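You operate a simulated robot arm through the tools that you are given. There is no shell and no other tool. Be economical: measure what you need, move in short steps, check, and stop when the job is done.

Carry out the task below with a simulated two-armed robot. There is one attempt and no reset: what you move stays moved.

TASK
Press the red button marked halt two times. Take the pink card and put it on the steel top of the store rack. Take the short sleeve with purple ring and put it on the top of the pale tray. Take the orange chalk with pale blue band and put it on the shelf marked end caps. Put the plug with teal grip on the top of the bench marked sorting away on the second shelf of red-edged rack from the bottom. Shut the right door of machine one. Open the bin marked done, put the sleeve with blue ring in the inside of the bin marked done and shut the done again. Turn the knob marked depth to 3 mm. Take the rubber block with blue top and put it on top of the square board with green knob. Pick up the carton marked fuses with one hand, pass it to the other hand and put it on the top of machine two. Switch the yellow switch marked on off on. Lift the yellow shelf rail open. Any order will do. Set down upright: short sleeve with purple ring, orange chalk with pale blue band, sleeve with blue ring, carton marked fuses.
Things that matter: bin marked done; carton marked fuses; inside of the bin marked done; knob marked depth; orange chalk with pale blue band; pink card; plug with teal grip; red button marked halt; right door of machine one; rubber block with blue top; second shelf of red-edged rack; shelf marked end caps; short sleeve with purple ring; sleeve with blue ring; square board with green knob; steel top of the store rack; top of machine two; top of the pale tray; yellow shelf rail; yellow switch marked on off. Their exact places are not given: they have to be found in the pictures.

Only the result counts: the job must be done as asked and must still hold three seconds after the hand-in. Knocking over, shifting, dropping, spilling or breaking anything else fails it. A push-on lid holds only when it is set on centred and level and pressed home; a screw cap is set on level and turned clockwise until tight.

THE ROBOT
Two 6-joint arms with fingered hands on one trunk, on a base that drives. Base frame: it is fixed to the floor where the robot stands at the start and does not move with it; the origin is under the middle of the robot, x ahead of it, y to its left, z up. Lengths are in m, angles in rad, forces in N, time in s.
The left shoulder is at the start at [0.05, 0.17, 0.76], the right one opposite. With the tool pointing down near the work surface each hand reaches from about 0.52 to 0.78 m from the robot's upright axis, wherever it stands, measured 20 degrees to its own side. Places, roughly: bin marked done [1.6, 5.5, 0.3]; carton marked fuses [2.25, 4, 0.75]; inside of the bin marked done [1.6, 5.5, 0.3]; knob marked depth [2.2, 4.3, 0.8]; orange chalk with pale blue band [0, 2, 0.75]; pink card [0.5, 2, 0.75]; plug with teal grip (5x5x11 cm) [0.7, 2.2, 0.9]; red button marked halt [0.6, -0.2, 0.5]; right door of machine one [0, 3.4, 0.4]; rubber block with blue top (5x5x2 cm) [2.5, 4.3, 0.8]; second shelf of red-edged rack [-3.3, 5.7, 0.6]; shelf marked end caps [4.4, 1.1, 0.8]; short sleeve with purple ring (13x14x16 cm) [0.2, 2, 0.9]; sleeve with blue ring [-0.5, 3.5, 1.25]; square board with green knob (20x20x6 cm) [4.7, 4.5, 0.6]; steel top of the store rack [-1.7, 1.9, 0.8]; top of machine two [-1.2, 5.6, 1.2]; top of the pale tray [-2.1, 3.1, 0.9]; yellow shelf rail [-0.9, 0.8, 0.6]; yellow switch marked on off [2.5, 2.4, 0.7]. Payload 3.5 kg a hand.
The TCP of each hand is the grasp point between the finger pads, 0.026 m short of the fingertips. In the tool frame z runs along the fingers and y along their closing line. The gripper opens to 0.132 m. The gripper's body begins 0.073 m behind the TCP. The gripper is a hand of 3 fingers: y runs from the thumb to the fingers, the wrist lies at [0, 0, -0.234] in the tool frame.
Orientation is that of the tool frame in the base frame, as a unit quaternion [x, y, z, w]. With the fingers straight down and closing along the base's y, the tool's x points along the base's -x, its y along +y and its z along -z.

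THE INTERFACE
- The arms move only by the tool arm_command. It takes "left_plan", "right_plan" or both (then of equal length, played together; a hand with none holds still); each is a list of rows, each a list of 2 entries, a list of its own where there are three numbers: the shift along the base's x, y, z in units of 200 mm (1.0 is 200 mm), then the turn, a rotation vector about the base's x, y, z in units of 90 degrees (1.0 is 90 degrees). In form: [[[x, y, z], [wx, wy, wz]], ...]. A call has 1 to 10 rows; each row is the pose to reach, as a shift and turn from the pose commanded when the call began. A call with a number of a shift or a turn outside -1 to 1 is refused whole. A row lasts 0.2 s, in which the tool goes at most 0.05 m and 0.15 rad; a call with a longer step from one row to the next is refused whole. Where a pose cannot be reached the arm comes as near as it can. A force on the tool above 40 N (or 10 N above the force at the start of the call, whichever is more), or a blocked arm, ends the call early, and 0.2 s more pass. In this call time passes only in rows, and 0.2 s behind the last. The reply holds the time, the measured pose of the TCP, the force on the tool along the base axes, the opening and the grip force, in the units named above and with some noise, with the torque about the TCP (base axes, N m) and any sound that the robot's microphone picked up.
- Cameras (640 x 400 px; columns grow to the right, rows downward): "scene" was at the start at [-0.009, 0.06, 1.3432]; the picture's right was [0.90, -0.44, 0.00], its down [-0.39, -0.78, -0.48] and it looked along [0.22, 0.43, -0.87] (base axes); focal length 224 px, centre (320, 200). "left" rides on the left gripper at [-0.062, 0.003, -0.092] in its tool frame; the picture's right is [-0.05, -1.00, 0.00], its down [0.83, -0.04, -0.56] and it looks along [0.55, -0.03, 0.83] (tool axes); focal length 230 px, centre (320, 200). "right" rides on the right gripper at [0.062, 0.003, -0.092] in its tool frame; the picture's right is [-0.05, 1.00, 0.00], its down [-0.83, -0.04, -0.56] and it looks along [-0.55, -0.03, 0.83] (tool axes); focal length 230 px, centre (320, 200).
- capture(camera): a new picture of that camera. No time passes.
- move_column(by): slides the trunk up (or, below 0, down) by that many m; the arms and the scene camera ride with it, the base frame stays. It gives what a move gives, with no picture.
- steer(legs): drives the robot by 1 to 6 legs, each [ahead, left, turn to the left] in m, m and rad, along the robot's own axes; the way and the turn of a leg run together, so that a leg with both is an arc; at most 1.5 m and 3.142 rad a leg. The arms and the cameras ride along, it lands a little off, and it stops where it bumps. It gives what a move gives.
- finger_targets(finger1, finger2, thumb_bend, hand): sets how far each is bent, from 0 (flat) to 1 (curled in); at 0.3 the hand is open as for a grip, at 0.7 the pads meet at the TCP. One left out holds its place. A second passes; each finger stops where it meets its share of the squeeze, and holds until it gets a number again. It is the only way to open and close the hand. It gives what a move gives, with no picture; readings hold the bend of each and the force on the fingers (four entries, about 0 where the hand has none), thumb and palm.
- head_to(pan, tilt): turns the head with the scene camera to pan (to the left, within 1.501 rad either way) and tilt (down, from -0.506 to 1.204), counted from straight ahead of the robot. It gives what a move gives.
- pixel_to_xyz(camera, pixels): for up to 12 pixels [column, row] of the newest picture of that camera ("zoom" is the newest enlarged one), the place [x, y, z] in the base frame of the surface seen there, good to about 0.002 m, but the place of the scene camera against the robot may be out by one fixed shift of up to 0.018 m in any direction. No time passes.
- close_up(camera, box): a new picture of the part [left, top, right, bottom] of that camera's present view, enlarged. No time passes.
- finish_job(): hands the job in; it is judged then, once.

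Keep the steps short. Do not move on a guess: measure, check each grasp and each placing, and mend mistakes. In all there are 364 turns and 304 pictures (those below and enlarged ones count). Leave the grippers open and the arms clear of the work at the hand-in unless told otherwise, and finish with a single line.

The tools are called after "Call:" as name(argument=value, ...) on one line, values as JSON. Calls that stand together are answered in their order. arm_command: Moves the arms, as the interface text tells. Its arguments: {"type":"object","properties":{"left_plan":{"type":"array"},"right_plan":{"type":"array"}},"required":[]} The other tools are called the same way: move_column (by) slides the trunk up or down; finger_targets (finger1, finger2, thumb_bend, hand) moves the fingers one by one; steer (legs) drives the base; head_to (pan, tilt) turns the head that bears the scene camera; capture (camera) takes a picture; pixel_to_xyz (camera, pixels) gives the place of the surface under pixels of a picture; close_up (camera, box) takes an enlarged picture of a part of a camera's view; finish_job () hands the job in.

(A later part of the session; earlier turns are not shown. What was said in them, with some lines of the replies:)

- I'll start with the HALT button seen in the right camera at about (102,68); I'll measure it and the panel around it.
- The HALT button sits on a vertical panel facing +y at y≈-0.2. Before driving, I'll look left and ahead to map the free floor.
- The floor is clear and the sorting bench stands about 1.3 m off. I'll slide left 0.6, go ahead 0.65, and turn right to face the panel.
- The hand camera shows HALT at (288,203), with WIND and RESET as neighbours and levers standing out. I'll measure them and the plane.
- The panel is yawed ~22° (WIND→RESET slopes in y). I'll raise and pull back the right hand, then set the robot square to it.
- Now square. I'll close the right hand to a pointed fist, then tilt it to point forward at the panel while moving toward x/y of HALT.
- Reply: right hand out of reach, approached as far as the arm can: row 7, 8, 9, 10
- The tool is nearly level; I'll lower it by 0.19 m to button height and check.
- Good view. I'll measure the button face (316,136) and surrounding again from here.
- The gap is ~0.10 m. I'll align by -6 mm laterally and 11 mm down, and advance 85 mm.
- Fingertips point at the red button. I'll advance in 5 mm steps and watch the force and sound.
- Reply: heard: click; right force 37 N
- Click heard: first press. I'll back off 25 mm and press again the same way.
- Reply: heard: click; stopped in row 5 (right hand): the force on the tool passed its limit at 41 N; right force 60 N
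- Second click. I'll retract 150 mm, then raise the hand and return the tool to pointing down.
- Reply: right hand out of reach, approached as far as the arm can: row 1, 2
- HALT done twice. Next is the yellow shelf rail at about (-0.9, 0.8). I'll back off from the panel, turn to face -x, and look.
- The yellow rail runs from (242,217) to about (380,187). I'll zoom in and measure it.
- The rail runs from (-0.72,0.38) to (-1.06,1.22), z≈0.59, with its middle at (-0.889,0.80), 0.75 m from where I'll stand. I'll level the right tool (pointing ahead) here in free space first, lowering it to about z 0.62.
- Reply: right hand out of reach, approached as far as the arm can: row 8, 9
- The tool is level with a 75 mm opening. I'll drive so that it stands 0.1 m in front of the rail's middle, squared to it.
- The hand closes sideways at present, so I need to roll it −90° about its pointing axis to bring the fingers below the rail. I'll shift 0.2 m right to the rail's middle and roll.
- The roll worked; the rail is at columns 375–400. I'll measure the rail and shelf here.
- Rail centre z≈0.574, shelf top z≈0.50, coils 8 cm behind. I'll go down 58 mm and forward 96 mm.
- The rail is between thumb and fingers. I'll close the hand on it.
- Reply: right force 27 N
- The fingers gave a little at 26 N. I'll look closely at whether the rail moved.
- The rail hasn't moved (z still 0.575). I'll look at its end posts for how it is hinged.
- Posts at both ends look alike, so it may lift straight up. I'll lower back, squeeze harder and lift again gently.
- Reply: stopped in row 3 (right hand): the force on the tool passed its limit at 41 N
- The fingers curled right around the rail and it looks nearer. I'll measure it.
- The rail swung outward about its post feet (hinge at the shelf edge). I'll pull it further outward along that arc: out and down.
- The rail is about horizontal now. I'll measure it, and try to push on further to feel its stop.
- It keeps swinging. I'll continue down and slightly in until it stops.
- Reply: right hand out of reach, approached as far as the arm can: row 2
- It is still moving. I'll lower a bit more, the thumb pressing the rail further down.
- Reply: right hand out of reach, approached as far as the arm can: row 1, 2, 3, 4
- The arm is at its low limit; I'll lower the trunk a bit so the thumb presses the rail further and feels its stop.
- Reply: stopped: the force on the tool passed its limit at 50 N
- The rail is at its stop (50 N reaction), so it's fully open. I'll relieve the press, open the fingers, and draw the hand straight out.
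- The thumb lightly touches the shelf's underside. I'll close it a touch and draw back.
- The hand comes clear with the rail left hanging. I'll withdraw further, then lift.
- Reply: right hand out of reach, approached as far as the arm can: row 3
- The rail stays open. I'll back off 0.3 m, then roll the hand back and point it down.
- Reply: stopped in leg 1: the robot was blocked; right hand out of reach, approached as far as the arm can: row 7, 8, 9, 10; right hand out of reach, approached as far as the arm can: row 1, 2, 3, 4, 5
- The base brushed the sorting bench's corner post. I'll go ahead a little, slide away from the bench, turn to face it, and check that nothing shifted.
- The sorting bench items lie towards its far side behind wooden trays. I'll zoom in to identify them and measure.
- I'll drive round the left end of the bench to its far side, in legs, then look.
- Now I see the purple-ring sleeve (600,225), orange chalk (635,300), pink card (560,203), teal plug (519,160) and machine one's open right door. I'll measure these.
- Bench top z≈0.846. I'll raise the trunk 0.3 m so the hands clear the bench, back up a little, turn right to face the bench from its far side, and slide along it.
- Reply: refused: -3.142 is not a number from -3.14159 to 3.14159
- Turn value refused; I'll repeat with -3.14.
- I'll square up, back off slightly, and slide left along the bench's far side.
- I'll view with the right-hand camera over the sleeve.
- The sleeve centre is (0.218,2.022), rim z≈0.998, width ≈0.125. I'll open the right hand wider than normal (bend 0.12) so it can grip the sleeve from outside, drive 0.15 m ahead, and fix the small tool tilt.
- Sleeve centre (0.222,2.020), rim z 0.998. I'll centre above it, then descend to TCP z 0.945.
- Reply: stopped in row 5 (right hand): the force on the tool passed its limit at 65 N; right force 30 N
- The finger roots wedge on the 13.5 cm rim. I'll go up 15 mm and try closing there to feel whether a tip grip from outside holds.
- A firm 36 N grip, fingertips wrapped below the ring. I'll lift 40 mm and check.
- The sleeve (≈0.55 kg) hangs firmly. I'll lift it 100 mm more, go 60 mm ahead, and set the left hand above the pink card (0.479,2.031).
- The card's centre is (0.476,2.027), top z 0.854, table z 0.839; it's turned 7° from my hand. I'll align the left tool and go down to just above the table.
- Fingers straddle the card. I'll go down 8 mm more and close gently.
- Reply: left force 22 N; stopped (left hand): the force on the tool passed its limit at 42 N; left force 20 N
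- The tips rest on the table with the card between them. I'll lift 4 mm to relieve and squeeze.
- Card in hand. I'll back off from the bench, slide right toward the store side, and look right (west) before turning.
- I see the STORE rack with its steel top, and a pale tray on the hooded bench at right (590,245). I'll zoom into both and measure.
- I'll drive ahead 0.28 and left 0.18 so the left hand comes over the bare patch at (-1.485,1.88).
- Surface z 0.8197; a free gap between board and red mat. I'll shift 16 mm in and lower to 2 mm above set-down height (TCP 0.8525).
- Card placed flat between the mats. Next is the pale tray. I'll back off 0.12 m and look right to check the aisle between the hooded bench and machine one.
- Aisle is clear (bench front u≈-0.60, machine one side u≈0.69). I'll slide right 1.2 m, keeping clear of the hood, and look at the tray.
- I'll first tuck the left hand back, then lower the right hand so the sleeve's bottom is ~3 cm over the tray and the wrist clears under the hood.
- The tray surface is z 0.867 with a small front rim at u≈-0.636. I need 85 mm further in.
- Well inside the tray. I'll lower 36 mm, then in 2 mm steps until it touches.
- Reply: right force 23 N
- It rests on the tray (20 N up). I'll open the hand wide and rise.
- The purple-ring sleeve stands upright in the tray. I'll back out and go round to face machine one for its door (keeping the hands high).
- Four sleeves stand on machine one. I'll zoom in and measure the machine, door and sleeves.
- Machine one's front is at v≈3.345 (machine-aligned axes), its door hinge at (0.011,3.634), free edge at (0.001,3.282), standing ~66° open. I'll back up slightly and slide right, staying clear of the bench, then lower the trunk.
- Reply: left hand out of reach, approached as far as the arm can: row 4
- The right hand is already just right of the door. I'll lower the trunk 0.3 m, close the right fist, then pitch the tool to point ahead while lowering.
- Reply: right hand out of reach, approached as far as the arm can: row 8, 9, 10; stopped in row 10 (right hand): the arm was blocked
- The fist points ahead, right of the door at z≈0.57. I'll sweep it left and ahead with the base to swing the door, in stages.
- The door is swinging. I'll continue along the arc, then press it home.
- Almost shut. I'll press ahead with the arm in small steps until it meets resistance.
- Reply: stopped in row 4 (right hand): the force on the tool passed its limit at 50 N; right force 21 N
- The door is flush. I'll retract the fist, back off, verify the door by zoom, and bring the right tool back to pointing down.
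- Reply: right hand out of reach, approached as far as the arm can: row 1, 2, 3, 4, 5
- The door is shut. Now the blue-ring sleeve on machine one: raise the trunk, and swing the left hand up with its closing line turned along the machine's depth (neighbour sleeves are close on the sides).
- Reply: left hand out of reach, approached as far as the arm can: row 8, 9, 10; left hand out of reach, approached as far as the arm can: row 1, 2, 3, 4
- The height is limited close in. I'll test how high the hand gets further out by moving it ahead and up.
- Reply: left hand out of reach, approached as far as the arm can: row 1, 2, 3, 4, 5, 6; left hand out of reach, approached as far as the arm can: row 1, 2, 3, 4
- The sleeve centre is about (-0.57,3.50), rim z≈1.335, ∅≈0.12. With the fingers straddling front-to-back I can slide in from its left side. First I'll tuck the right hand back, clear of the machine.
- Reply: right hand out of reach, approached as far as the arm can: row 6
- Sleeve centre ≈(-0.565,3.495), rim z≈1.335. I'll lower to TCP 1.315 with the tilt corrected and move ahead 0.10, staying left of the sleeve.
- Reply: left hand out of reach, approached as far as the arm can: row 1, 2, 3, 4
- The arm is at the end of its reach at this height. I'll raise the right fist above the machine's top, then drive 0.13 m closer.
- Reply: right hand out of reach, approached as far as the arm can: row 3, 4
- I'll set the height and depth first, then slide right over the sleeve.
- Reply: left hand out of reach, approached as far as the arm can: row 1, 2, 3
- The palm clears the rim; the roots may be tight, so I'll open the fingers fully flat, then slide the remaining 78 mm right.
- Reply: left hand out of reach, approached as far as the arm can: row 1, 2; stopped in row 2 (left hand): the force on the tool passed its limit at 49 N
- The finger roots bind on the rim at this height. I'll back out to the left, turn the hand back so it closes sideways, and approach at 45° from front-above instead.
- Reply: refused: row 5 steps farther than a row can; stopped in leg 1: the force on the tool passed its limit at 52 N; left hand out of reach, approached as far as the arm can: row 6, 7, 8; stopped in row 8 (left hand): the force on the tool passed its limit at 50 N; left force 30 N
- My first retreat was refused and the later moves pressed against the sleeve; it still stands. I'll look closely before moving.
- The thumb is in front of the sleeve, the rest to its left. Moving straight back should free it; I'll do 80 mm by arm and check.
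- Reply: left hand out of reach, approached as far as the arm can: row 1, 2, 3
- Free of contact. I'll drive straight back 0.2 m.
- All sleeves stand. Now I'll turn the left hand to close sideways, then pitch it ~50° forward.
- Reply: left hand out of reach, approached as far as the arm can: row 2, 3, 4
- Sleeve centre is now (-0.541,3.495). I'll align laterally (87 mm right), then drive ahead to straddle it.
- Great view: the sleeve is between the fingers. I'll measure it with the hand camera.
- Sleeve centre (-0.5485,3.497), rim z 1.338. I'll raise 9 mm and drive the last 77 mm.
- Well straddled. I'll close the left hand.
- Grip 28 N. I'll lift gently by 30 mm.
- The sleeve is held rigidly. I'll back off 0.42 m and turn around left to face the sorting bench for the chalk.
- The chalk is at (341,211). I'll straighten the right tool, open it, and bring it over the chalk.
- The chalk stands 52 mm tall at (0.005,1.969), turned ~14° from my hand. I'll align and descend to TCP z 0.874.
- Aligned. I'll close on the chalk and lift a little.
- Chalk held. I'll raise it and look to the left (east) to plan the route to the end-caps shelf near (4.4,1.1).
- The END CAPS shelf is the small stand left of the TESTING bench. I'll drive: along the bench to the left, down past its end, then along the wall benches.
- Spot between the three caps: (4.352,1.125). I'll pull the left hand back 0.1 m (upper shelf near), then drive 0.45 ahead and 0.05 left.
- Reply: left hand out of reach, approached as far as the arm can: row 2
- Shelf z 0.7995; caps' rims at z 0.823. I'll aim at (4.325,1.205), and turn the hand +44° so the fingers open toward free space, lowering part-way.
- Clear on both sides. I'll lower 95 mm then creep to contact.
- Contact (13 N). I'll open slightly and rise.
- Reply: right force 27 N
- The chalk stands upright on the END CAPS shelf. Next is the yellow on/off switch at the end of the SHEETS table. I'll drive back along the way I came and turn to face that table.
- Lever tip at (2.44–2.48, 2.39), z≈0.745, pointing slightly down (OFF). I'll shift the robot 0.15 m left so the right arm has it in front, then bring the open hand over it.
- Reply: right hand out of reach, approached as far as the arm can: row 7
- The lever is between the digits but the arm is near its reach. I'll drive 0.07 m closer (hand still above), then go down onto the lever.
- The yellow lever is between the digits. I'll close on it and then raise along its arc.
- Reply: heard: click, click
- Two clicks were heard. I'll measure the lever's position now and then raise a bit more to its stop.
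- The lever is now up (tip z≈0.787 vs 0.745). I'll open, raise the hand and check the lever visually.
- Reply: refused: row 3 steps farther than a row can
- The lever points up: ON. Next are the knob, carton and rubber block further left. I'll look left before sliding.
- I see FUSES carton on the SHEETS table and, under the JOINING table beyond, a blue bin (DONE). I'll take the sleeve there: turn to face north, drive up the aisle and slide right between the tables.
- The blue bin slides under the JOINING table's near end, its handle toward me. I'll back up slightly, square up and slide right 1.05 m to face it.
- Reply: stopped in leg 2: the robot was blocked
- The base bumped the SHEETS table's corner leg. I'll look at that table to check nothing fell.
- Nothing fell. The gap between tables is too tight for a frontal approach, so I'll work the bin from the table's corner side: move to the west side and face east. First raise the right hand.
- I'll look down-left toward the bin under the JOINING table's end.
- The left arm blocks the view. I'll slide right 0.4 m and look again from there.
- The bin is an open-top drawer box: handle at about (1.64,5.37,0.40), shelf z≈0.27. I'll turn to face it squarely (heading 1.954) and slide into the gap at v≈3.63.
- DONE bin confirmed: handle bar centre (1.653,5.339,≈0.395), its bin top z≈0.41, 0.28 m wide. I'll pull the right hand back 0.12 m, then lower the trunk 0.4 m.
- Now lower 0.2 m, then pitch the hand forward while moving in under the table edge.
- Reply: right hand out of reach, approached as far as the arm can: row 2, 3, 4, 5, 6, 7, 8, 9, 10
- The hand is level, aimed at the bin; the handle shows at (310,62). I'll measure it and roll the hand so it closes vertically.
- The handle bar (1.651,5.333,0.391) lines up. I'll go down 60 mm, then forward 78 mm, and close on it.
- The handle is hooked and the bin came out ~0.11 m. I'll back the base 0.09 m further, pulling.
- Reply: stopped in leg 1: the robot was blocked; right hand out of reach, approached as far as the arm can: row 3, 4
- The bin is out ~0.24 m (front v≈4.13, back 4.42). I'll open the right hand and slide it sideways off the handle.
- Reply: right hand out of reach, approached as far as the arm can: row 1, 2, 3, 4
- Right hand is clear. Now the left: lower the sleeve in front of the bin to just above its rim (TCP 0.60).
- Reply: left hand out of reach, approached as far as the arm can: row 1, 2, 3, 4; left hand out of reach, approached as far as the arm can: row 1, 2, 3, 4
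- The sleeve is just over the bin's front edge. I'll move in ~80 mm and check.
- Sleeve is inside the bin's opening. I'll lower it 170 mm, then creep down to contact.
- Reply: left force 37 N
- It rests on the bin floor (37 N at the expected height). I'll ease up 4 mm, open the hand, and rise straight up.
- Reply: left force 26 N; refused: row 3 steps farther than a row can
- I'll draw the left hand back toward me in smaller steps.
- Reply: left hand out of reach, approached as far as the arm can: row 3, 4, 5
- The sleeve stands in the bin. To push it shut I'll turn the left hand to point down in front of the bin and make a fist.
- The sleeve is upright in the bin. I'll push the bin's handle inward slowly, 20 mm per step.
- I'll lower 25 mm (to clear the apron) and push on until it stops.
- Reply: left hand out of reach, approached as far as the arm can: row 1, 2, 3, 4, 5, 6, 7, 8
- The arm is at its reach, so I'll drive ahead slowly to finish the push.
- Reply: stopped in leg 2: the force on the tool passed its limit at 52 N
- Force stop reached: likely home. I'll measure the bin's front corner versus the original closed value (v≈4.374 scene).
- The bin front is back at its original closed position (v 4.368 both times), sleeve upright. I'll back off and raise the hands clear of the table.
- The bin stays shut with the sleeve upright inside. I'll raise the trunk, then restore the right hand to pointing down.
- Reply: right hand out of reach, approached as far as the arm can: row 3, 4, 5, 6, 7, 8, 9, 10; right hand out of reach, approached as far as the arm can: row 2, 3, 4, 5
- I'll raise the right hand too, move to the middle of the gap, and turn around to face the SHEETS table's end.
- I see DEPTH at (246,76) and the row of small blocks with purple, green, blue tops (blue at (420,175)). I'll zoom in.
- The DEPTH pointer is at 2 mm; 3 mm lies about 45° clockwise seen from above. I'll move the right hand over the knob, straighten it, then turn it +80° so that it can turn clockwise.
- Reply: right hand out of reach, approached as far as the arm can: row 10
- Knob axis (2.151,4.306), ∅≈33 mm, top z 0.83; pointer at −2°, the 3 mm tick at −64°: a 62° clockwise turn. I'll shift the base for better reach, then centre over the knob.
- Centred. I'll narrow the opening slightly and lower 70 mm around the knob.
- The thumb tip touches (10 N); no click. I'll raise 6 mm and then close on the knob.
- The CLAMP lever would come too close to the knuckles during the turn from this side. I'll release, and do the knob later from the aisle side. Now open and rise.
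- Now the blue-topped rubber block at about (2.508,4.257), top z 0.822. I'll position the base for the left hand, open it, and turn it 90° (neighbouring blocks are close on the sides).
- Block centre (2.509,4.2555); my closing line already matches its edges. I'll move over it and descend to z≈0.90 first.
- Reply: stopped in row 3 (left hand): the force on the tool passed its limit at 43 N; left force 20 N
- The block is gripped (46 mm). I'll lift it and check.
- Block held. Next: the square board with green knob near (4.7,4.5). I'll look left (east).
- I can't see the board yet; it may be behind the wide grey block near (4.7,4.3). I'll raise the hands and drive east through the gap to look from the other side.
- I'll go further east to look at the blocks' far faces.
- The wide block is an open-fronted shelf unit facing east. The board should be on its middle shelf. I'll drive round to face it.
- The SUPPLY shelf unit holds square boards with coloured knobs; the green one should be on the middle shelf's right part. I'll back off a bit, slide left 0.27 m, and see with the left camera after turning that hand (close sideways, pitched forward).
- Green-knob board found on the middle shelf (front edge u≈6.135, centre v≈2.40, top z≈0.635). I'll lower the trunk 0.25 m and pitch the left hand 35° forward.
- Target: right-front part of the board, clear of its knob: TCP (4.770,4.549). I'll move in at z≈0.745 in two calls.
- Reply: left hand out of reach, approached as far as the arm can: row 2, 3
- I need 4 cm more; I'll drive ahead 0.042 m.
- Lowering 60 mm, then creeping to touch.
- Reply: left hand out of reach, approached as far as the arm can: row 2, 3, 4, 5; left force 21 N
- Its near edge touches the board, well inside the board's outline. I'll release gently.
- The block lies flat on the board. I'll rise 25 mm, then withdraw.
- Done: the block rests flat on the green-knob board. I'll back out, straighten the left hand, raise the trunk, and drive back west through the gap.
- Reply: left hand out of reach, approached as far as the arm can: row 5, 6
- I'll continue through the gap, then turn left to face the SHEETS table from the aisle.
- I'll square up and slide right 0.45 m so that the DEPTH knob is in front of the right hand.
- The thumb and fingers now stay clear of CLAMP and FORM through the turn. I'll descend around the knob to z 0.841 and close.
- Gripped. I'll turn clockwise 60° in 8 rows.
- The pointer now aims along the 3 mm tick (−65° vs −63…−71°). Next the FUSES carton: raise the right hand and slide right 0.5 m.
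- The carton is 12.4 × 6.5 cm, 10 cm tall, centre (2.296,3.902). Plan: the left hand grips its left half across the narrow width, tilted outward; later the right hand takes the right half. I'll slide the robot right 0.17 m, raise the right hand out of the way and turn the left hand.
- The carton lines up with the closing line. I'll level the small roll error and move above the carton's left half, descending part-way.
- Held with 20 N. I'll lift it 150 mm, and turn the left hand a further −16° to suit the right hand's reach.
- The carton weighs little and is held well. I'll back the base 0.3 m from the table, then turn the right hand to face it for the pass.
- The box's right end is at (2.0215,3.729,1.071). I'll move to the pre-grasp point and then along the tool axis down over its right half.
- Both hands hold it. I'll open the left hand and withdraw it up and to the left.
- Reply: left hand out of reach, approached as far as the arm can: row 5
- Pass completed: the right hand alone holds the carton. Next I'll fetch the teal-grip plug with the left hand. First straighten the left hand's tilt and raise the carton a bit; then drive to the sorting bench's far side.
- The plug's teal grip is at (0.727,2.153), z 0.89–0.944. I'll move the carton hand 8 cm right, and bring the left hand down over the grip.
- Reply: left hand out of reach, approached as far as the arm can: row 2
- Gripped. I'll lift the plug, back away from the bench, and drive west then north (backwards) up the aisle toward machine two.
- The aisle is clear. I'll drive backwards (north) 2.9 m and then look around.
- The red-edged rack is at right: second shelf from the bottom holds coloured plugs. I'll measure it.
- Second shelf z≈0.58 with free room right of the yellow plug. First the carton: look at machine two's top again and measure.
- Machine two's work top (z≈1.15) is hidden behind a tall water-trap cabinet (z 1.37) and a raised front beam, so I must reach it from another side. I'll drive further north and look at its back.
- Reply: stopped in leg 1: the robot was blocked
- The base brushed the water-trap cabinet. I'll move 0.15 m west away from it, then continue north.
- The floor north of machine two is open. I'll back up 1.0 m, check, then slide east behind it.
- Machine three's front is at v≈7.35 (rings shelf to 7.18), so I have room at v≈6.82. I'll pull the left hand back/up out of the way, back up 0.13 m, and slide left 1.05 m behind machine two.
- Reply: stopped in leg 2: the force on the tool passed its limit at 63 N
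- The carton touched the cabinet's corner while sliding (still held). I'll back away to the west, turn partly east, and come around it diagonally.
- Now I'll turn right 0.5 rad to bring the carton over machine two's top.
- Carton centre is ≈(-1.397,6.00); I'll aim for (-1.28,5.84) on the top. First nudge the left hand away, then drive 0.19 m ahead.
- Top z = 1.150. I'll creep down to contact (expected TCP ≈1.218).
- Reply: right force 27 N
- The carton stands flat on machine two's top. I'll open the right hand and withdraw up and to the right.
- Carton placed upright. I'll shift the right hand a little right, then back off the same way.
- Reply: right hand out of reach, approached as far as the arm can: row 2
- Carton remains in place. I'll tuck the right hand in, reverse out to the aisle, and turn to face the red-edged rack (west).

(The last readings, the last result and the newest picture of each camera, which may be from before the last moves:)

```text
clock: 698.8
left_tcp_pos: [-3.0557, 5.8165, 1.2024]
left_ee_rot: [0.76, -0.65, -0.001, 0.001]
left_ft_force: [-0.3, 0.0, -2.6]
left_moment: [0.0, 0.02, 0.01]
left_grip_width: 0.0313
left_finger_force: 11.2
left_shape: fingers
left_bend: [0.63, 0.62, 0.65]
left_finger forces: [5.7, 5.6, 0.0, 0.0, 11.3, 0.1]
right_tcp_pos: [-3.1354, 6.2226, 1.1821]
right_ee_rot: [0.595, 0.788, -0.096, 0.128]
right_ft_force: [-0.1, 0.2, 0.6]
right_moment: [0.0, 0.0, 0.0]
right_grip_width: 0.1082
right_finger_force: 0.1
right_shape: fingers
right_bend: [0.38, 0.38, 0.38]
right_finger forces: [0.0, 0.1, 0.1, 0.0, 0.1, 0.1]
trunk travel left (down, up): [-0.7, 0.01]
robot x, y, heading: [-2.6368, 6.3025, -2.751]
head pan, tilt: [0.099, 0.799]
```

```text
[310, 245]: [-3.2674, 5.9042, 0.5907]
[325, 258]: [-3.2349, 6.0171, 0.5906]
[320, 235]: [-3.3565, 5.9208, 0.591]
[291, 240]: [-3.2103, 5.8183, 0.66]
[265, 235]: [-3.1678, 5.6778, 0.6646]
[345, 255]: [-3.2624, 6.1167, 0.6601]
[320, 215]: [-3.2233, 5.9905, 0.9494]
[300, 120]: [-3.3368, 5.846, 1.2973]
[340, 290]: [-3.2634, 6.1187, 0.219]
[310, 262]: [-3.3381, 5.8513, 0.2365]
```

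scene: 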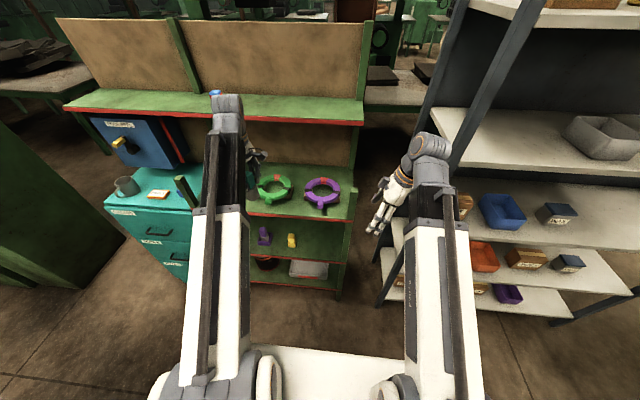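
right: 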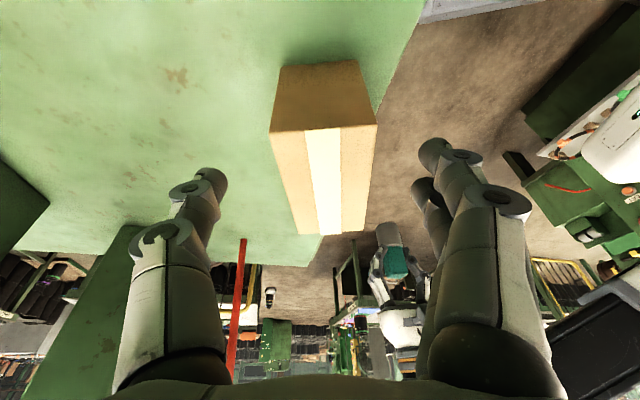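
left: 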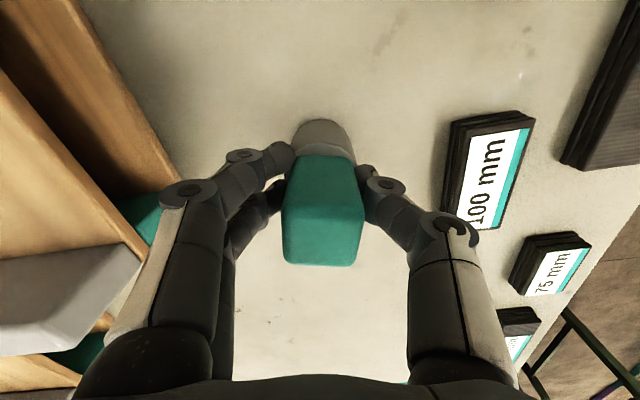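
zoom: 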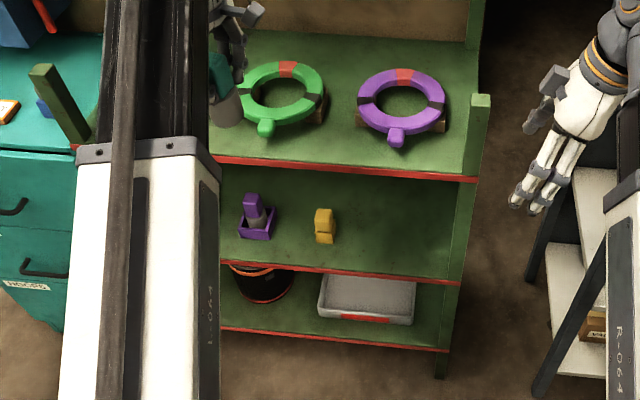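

The second shelf (z≈0.58) has free room at v≈6.72, front edge u≈-0.748, and 0.33 m clearance. I'll lay the plug there from the front: back off, turn the left hand to close sideways, then pitch it level.

Call:
steer(legs=[[-0.22, 0, 0]])

Call:
arm_command(left_plan=[[[0, 0, 0], [0, 0, 0.09]], [[0, 0, 0], [0, 0, 0.18]], [[0, 0, 0], [0, 0, 0.27]], [[0, 0, 0], [0, 0, 0.36]], [[0, 0, 0], [0, 0, 0.45]], [[0, 0, 0], [0, 0, 0.54]], [[0, 0, 0], [0, 0, 0.63]], [[0, 0, 0], [0, 0, 0.72]], [[0, 0, 0], [0, 0, 0.81]], [[0, 0, 0], [0, 0, 0.9]]])

Call:
move_column(by=-0.35)

Call:
arm_command(left_plan=[[[0, 0, 0], [0, 0, 0.08]], [[0, 0, 0], [0, 0, 0.16]], [[0, 0, 0], [0, 0, 0.24]]])

```text
clock: 700.5
left_tcp_pos: [-2.8487, 5.9015, 1.2025]
left_ee_rot: [0.76, -0.65, 0.0, 0.002]
left_ft_force: [0.0, -0.2, -1.4]
left_moment: [0.0, 0.02, -0.06]
left_grip_width: 0.0314
left_finger_force: 11.7
left_shape: fingers
left_bend: [0.63, 0.62, 0.65]
left_finger forces: [5.8, 5.6, 0.0, 0.0, 11.5, 0.0]
right_tcp_pos: [-2.9278, 6.3076, 1.1837]
right_ee_rot: [0.595, 0.787, -0.096, 0.128]
right_ft_force: [0.1, 0.7, 0.3]
right_moment: [0.02, 0.01, -0.03]
right_grip_width: 0.1082
right_finger_force: 0.1
right_shape: fingers
right_bend: [0.38, 0.38, 0.38]
right_finger forces: [0.0, 0.0, 0.0, 0.0, 0.1, 0.0]
trunk travel left (down, up): [-0.7, 0.01]
robot x, y, heading: [-2.4307, 6.3841, -2.759]
head pan, tilt: [0.099, 0.799]
```

```text
clock: 702.7
left_tcp_pos: [-2.8499, 5.901, 1.2016]
left_ee_rot: [1.0, 0.001, 0.001, 0.002]
left_ft_force: [-0.1, 0.4, -3.0]
left_moment: [-0.01, 0.04, 0.0]
left_grip_width: 0.0311
left_finger_force: 11.4
left_shape: fingers
left_bend: [0.63, 0.62, 0.65]
left_finger forces: [5.8, 5.7, 0.0, 0.1, 11.4, 0.0]
right_tcp_pos: [-2.9278, 6.3077, 1.1814]
right_ee_rot: [0.595, 0.788, -0.095, 0.128]
right_ft_force: [0.6, -0.5, -0.1]
right_moment: [-0.02, 0.03, 0.02]
right_grip_width: 0.1081
right_finger_force: 0.1
right_shape: fingers
right_bend: [0.38, 0.38, 0.38]
right_finger forces: [0.0, 0.0, 0.1, 0.0, 0.0, 0.0]
trunk travel left (down, up): [-0.7, 0.01]
robot x, y, heading: [-2.4326, 6.3883, -2.757]
head pan, tilt: [0.099, 0.799]
```

```text
clock: 706.2
left_tcp_pos: [-2.8492, 5.9009, 0.8529]
left_ee_rot: [1.0, -0.001, 0.0, 0.001]
left_ft_force: [-0.6, -0.3, -2.3]
left_moment: [0.02, 0.0, 0.0]
left_grip_width: 0.0313
left_finger_force: 11.5
left_shape: fingers
left_bend: [0.63, 0.62, 0.65]
left_finger forces: [5.8, 5.7, 0.0, 0.1, 11.4, 0.0]
right_tcp_pos: [-2.9286, 6.3081, 0.8325]
right_ee_rot: [0.594, 0.788, -0.096, 0.128]
right_ft_force: [-0.1, 0.5, 0.7]
right_moment: [0.01, 0.01, 0.0]
right_grip_width: 0.1083
right_finger_force: 0.0
right_shape: fingers
right_bend: [0.38, 0.38, 0.38]
right_finger forces: [0.1, 0.0, 0.0, 0.0, 0.1, 0.1]
trunk travel left (down, up): [-0.35, 0.36]
robot x, y, heading: [-2.4301, 6.3884, -2.754]
head pan, tilt: [0.099, 0.799]
```

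```text
clock: 707.0
left_tcp_pos: [-2.8489, 5.9006, 0.8535]
left_ee_rot: [0.982, 0.187, 0.001, 0.0]
left_ft_force: [-0.6, 0.3, -2.9]
left_moment: [-0.03, 0.04, 0.01]
left_grip_width: 0.0314
left_finger_force: 11.7
left_shape: fingers
left_bend: [0.63, 0.62, 0.65]
left_finger forces: [5.8, 5.7, 0.0, 0.0, 11.4, 0.0]
right_tcp_pos: [-2.9286, 6.3074, 0.8324]
right_ee_rot: [0.595, 0.788, -0.096, 0.129]
right_ft_force: [0.0, 0.1, -0.1]
right_moment: [0.02, -0.02, 0.0]
right_grip_width: 0.1083
right_finger_force: 0.0
right_shape: fingers
right_bend: [0.38, 0.38, 0.38]
right_finger forces: [0.0, 0.1, 0.1, 0.0, 0.0, 0.1]
trunk travel left (down, up): [-0.35, 0.36]
robot x, y, heading: [-2.4325, 6.3872, -2.752]
head pan, tilt: [0.099, 0.799]
```

Now pitch the left hand forward ~81° while extending slightly and lowering to about z 0.70.

Call:
arm_command(left_plan=[[[-0.05, -0.02, -0.07], [-0.034, 0.083, 0]], [[-0.1, -0.04, -0.15], [-0.068, 0.167, 0]], [[-0.14, -0.06, -0.22], [-0.103, 0.25, 0]], [[-0.19, -0.08, -0.3], [-0.137, 0.333, 0]], [[-0.23, -0.1, -0.37], [-0.171, 0.416, 0]], [[-0.28, -0.11, -0.45], [-0.205, 0.5, 0]], [[-0.33, -0.13, -0.52], [-0.239, 0.583, 0]], [[-0.37, -0.15, -0.6], [-0.274, 0.666, 0]], [[-0.42, -0.17, -0.67], [-0.308, 0.75, 0]], [[-0.46, -0.19, -0.75], [-0.342, 0.833, 0]]])

Call:
capture(camera="left")

Call:
capture(camera="scene")

```text
clock: 709.2
left_tcp_pos: [-2.9411, 5.8639, 0.701]
left_ee_rot: [0.75, 0.141, -0.633, 0.133]
left_ft_force: [-0.6, -0.7, -1.4]
left_moment: [0.0, -0.07, -0.01]
left_grip_width: 0.0275
left_finger_force: 12.1
left_shape: fingers
left_bend: [0.64, 0.62, 0.65]
left_finger forces: [6.0, 7.2, 0.0, 0.0, 10.8, 0.0]
left hand out of reach, approached as far as the arm can: row 7, 8, 9
right_tcp_pos: [-2.9275, 6.307, 0.8315]
right_ee_rot: [0.595, 0.788, -0.096, 0.128]
right_ft_force: [0.7, 0.1, 0.2]
right_moment: [-0.03, 0.01, 0.02]
right_grip_width: 0.1084
right_finger_force: 0.0
right_shape: fingers
right_bend: [0.38, 0.38, 0.38]
right_finger forces: [0.0, 0.0, 0.0, 0.0, 0.0, 0.1]
trunk travel left (down, up): [-0.35, 0.36]
robot x, y, heading: [-2.4305, 6.3847, -2.753]
head pan, tilt: [0.099, 0.799]
```

```text
44 pictures are left
```

left: 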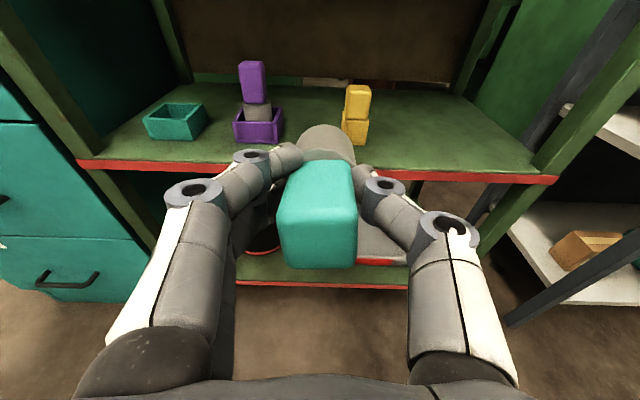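

```text
43 pictures are left
```

scene: 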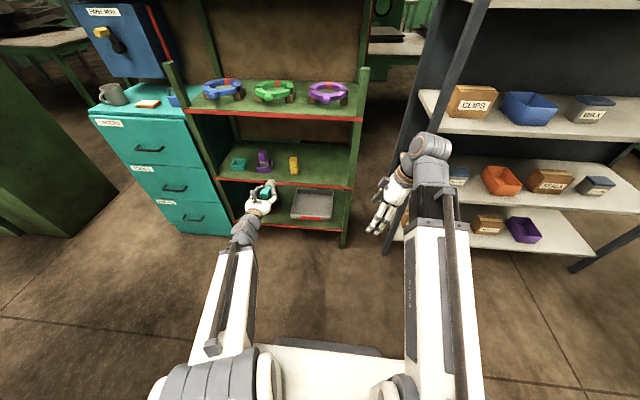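

Well seen: purple and yellow plugs stand on that shelf, free room right of yellow. I'll move the left hand 0.19 m right and down to z≈0.66.

Call:
arm_command(left_plan=[[[-0.09, 0.22, -0.05], [0, 0, 0]], [[-0.18, 0.44, -0.1], [0, 0, 0]], [[-0.27, 0.66, -0.15], [0, 0, 0]], [[-0.36, 0.88, -0.2], [0, 0, 0]]])

Call:
capture(camera="left")

```text
clock: 710.2
left_tcp_pos: [-2.9996, 5.9836, 0.6792]
left_ee_rot: [0.755, 0.126, -0.634, 0.11]
left_ft_force: [-0.2, -0.2, -3.0]
left_moment: [0.0, -0.07, -0.02]
left_grip_width: 0.0275
left_finger_force: 12.4
left_shape: fingers
left_bend: [0.64, 0.62, 0.65]
left_finger forces: [5.8, 7.2, 0.1, 0.0, 10.9, 0.0]
left hand out of reach, approached as far as the arm can: row 1, 2, 3, 4
right_tcp_pos: [-2.9281, 6.3075, 0.8322]
right_ee_rot: [0.594, 0.788, -0.096, 0.128]
right_ft_force: [-0.6, -0.4, -0.2]
right_moment: [0.0, -0.02, 0.0]
right_grip_width: 0.108
right_finger_force: 0.0
right_shape: fingers
right_bend: [0.38, 0.38, 0.38]
right_finger forces: [0.0, 0.0, 0.1, 0.1, 0.1, 0.0]
trunk travel left (down, up): [-0.35, 0.36]
robot x, y, heading: [-2.4304, 6.3842, -2.75]
head pan, tilt: [0.099, 0.799]
```

```text
42 pictures are left
```

left: 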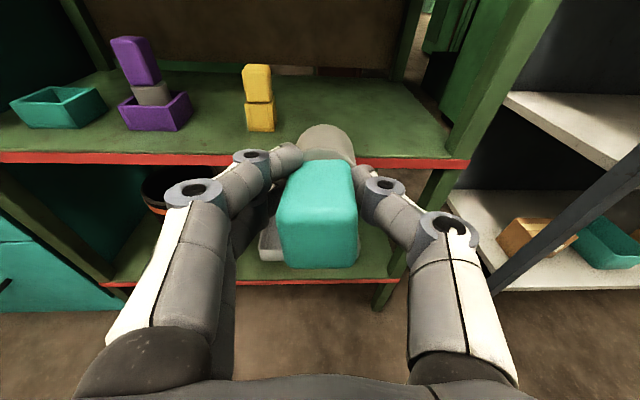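

Call:
pixel_to_xyz(camera="scene", pixels=[[392, 240], [415, 130], [450, 50], [440, 90], [352, 185], [348, 110], [330, 180]])

Call:
pixel_to_xyz(camera="left", pixels=[[400, 155], [360, 158], [440, 150], [380, 110], [262, 110], [465, 160]])

```text
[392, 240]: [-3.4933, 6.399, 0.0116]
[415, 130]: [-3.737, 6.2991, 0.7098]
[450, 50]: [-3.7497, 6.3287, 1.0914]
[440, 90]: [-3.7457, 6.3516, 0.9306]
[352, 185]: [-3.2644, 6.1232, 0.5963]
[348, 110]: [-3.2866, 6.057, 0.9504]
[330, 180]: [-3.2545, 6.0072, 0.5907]
```

```text
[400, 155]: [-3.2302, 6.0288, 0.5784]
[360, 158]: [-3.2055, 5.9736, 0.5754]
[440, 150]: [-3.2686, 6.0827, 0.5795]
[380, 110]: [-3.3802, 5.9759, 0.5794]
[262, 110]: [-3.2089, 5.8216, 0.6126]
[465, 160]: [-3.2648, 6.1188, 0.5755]
```

Shelf surface z 0.579, front edge u≈-0.737. I'll shift right 0.06 and drive ahead 0.235 with the plug at z≈0.68.

Call:
steer(legs=[[0, -0.06, 0], [0.235, 0, 0]])

Call:
capture(camera="left")

```text
clock: 712.5
left_tcp_pos: [-3.2366, 5.9495, 0.6809]
left_ee_rot: [0.755, 0.126, -0.634, 0.11]
left_ft_force: [0.8, -0.1, -2.7]
left_moment: [0.01, -0.09, -0.01]
left_grip_width: 0.0273
left_finger_force: 12.4
left_shape: fingers
left_bend: [0.64, 0.62, 0.65]
left_finger forces: [5.9, 7.2, 0.0, 0.0, 11.1, 0.0]
right_tcp_pos: [-3.1652, 6.2739, 0.832]
right_ee_rot: [0.595, 0.788, -0.095, 0.128]
right_ft_force: [0.6, -0.4, -1.1]
right_moment: [0.0, 0.0, -0.03]
right_grip_width: 0.1084
right_finger_force: 0.2
right_shape: fingers
right_bend: [0.38, 0.38, 0.38]
right_finger forces: [0.0, 0.0, 0.0, 0.0, 0.1, 0.0]
trunk travel left (down, up): [-0.35, 0.36]
robot x, y, heading: [-2.6691, 6.3552, -2.752]
head pan, tilt: [0.099, 0.799]
```

```text
41 pictures are left
```

left: 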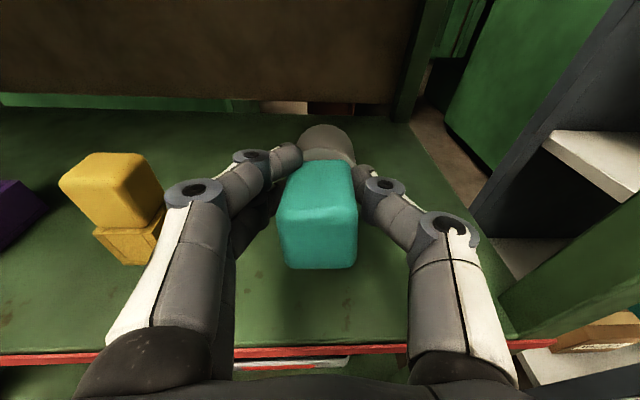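

Inside the shelf with clearance on both sides. I'll lower to contact.

Call:
arm_command(left_plan=[[[0, 0, -0.12], [0, 0, 0]], [[0, 0, -0.22], [0, 0, 0]], [[0, 0, -0.27], [0, 0, 0]], [[0, 0, -0.3], [0, 0, 0]], [[0, 0, -0.32], [0, 0, 0]], [[0, 0, -0.34], [0, 0, 0]]])

Call:
capture(camera="left")

```text
clock: 713.9
left_tcp_pos: [-3.2333, 5.9425, 0.6132]
left_ee_rot: [0.756, 0.122, -0.635, 0.106]
left_ft_force: [0.5, 0.1, 1.0]
left_moment: [0.01, 0.09, -0.03]
left_grip_width: 0.0275
left_finger_force: 12.3
left_shape: fingers
left_bend: [0.64, 0.62, 0.65]
left_finger forces: [6.8, 6.5, 0.1, 0.1, 11.6, 0.0]
left hand out of reach, approached as far as the arm can: row 2, 3, 4, 5, 6
right_tcp_pos: [-3.1655, 6.2751, 0.8327]
right_ee_rot: [0.594, 0.788, -0.096, 0.128]
right_ft_force: [0.3, 0.7, 0.1]
right_moment: [-0.01, 0.04, 0.01]
right_grip_width: 0.1082
right_finger_force: 0.1
right_shape: fingers
right_bend: [0.38, 0.38, 0.38]
right_finger forces: [0.1, 0.0, 0.0, 0.0, 0.0, 0.1]
trunk travel left (down, up): [-0.35, 0.36]
robot x, y, heading: [-2.669, 6.3529, -2.755]
head pan, tilt: [0.099, 0.799]
```

```text
40 pictures are left
```

left: 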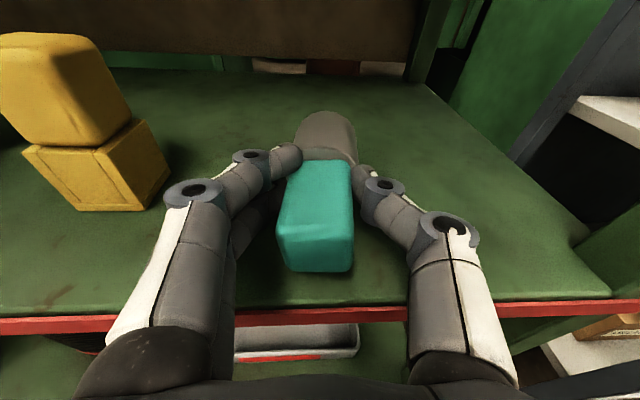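

Contact. I'll open only slightly (the yellow plug is near) and draw back.

Call:
finger_targets(hand="left", finger1=0.55, finger2=0.55, thumb_bend=0.52)

Call:
capture(camera="left")

```text
clock: 714.9
left_tcp_pos: [-3.2346, 5.9437, 0.6145]
left_ee_rot: [0.757, 0.123, -0.633, 0.106]
left_ft_force: [-0.5, 0.0, 0.4]
left_moment: [-0.01, -0.01, 0.01]
left_grip_width: 0.0559
left_finger_force: 0.1
left_shape: fingers
left_bend: [0.55, 0.55, 0.52]
left_finger forces: [0.0, 0.0, 0.0, 0.0, 0.1, 0.0]
right_tcp_pos: [-3.1642, 6.2755, 0.8334]
right_ee_rot: [0.594, 0.788, -0.094, 0.128]
right_ft_force: [-0.2, 0.1, 0.0]
right_moment: [-0.01, -0.05, -0.01]
right_grip_width: 0.1082
right_finger_force: 0.0
right_shape: fingers
right_bend: [0.38, 0.38, 0.38]
right_finger forces: [0.1, 0.1, 0.0, 0.0, 0.1, 0.0]
trunk travel left (down, up): [-0.35, 0.36]
robot x, y, heading: [-2.6706, 6.3543, -2.757]
head pan, tilt: [0.099, 0.799]
```

```text
39 pictures are left
```

left: 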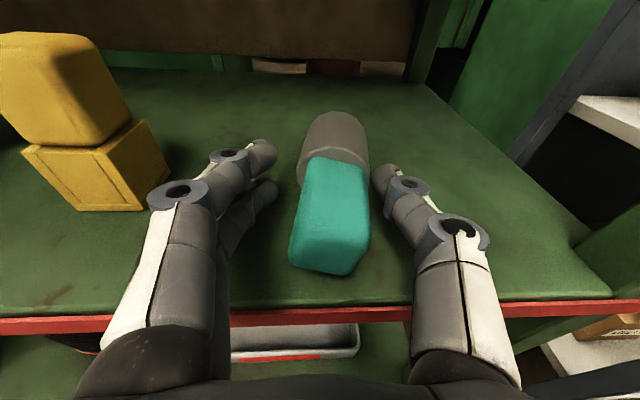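

The plug lies on the shelf, well inside the edge. I'll lift 8 mm and drive straight back.

Call:
arm_command(left_plan=[[[0, 0, 0.05], [0, 0, 0]]])

Call:
steer(legs=[[-0.28, 0, 0]])

Call:
capture(camera="left")

```text
clock: 715.3
left_tcp_pos: [-3.2338, 5.9411, 0.6246]
left_ee_rot: [0.756, 0.124, -0.634, 0.108]
left_ft_force: [0.0, -0.1, -0.1]
left_moment: [0.0, 0.03, 0.0]
left_grip_width: 0.0555
left_finger_force: 0.1
left_shape: fingers
left_bend: [0.55, 0.55, 0.52]
left_finger forces: [0.1, 0.0, 0.0, 0.0, 0.0, 0.1]
right_tcp_pos: [-3.1639, 6.2753, 0.833]
right_ee_rot: [0.594, 0.788, -0.096, 0.128]
right_ft_force: [0.0, 0.1, -0.1]
right_moment: [0.01, -0.01, 0.01]
right_grip_width: 0.1081
right_finger_force: 0.1
right_shape: fingers
right_bend: [0.38, 0.38, 0.38]
right_finger forces: [0.0, 0.0, 0.0, 0.0, 0.1, 0.0]
trunk travel left (down, up): [-0.35, 0.36]
robot x, y, heading: [-2.6676, 6.3552, -2.753]
head pan, tilt: [0.099, 0.799]
```

```text
clock: 717.2
left_tcp_pos: [-2.9699, 6.0503, 0.6238]
left_ee_rot: [0.756, 0.122, -0.634, 0.106]
left_ft_force: [0.8, 0.4, -0.7]
left_moment: [0.01, 0.0, -0.01]
left_grip_width: 0.0557
left_finger_force: 0.0
left_shape: fingers
left_bend: [0.55, 0.55, 0.52]
left_finger forces: [0.1, 0.0, 0.0, 0.0, 0.0, 0.1]
right_tcp_pos: [-2.9002, 6.3839, 0.8321]
right_ee_rot: [0.596, 0.787, -0.097, 0.128]
right_ft_force: [0.3, 0.6, 0.1]
right_moment: [0.0, 0.01, 0.04]
right_grip_width: 0.108
right_finger_force: 0.0
right_shape: fingers
right_bend: [0.38, 0.38, 0.38]
right_finger forces: [0.0, 0.0, 0.0, 0.0, 0.0, 0.2]
trunk travel left (down, up): [-0.35, 0.36]
robot x, y, heading: [-2.4063, 6.4581, -2.755]
head pan, tilt: [0.099, 0.799]
```

```text
38 pictures are left
```

left: 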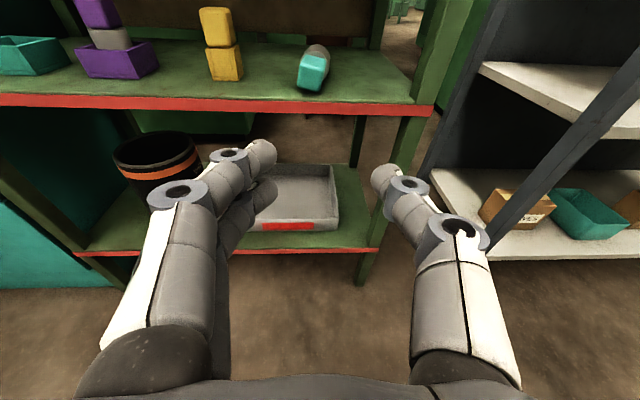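

The plug lies on the second shelf. All tasks are done; I'll open both hands fully, with the arms already clear, and hand in.

Call:
finger_targets(hand="left", finger1=0.3, finger2=0.3, thumb_bend=0.3)

Call:
finger_targets(hand="right", finger1=0.3, finger2=0.3, thumb_bend=0.3)

Call:
steer(legs=[[-0.05, 0, 0]])

Call:
head_to(pan=1.45, tilt=0.3)

Call:
capture(camera="scene")

```text
clock: 718.2
left_tcp_pos: [-2.9697, 6.0523, 0.6242]
left_ee_rot: [0.756, 0.123, -0.634, 0.107]
left_ft_force: [0.6, 0.3, 0.2]
left_moment: [-0.03, 0.03, 0.03]
left_grip_width: 0.1339
left_finger_force: 0.2
left_shape: fingers
left_bend: [0.3, 0.3, 0.3]
left_finger forces: [0.1, 0.1, 0.0, 0.0, 0.0, 0.1]
right_tcp_pos: [-2.9003, 6.3839, 0.8327]
right_ee_rot: [0.596, 0.787, -0.096, 0.128]
right_ft_force: [0.2, 0.0, 0.4]
right_moment: [0.02, 0.0, 0.0]
right_grip_width: 0.1084
right_finger_force: 0.0
right_shape: fingers
right_bend: [0.38, 0.38, 0.38]
right_finger forces: [0.0, 0.0, 0.0, 0.0, 0.0, 0.0]
trunk travel left (down, up): [-0.35, 0.36]
robot x, y, heading: [-2.4022, 6.4611, -2.761]
head pan, tilt: [0.099, 0.799]
```

```text
clock: 719.2
left_tcp_pos: [-2.9695, 6.0521, 0.6254]
left_ee_rot: [0.756, 0.123, -0.634, 0.106]
left_ft_force: [-0.1, 0.1, 0.1]
left_moment: [0.0, -0.02, -0.02]
left_grip_width: 0.1339
left_finger_force: 0.1
left_shape: fingers
left_bend: [0.3, 0.3, 0.3]
left_finger forces: [0.0, 0.0, 0.1, 0.0, 0.1, 0.1]
right_tcp_pos: [-2.9007, 6.3847, 0.8329]
right_ee_rot: [0.596, 0.787, -0.096, 0.128]
right_ft_force: [0.0, 0.2, 0.4]
right_moment: [-0.01, -0.01, -0.01]
right_grip_width: 0.134
right_finger_force: 0.0
right_shape: fingers
right_bend: [0.3, 0.3, 0.3]
right_finger forces: [0.0, 0.0, 0.0, 0.1, 0.0, 0.1]
trunk travel left (down, up): [-0.35, 0.36]
robot x, y, heading: [-2.404, 6.4599, -2.758]
head pan, tilt: [0.099, 0.799]
```

```text
clock: 720.2
left_tcp_pos: [-2.923, 6.0701, 0.624]
left_ee_rot: [0.756, 0.123, -0.634, 0.107]
left_ft_force: [0.4, 0.3, 0.2]
left_moment: [0.02, 0.01, 0.0]
left_grip_width: 0.1341
left_finger_force: 0.0
left_shape: fingers
left_bend: [0.3, 0.3, 0.3]
left_finger forces: [0.1, 0.1, 0.1, 0.0, 0.0, 0.0]
right_tcp_pos: [-2.8545, 6.4032, 0.8325]
right_ee_rot: [0.596, 0.787, -0.096, 0.128]
right_ft_force: [-1.5, -0.2, 0.7]
right_moment: [0.01, -0.02, -0.02]
right_grip_width: 0.1342
right_finger_force: 0.1
right_shape: fingers
right_bend: [0.3, 0.3, 0.3]
right_finger forces: [0.0, 0.0, 0.1, 0.0, 0.0, 0.0]
trunk travel left (down, up): [-0.35, 0.36]
robot x, y, heading: [-2.3556, 6.481, -2.755]
head pan, tilt: [0.099, 0.799]
```

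```text
clock: 721.7
left_tcp_pos: [-2.923, 6.069, 0.6242]
left_ee_rot: [0.756, 0.123, -0.634, 0.107]
left_ft_force: [0.2, -0.5, 0.4]
left_moment: [0.0, -0.03, 0.04]
left_grip_width: 0.1338
left_finger_force: 0.0
left_shape: fingers
left_bend: [0.3, 0.3, 0.3]
left_finger forces: [0.1, 0.0, 0.0, 0.0, 0.0, 0.0]
right_tcp_pos: [-2.8551, 6.4031, 0.8313]
right_ee_rot: [0.596, 0.787, -0.095, 0.127]
right_ft_force: [-0.3, -0.1, 0.4]
right_moment: [0.02, -0.01, 0.01]
right_grip_width: 0.1341
right_finger_force: 0.0
right_shape: fingers
right_bend: [0.3, 0.3, 0.3]
right_finger forces: [0.0, 0.0, 0.1, 0.0, 0.1, 0.0]
trunk travel left (down, up): [-0.35, 0.36]
robot x, y, heading: [-2.3582, 6.482, -2.759]
head pan, tilt: [1.45, 0.3]
```

```text
37 pictures are left
```

scene: 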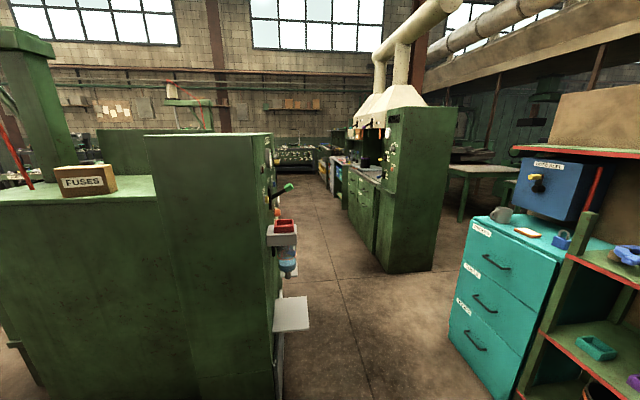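

The FUSES carton stands upright on machine two's top and the aisle is undisturbed. Handing in.

Call:
finish_job()

```text
The job is handed in.
```

All twelve tasks were carried out and the job is handed in; along the way the base bumped two benches and the water-trap cabinet beside machine two, and I saw nothing fall, though I did not re-check every item afterwards.
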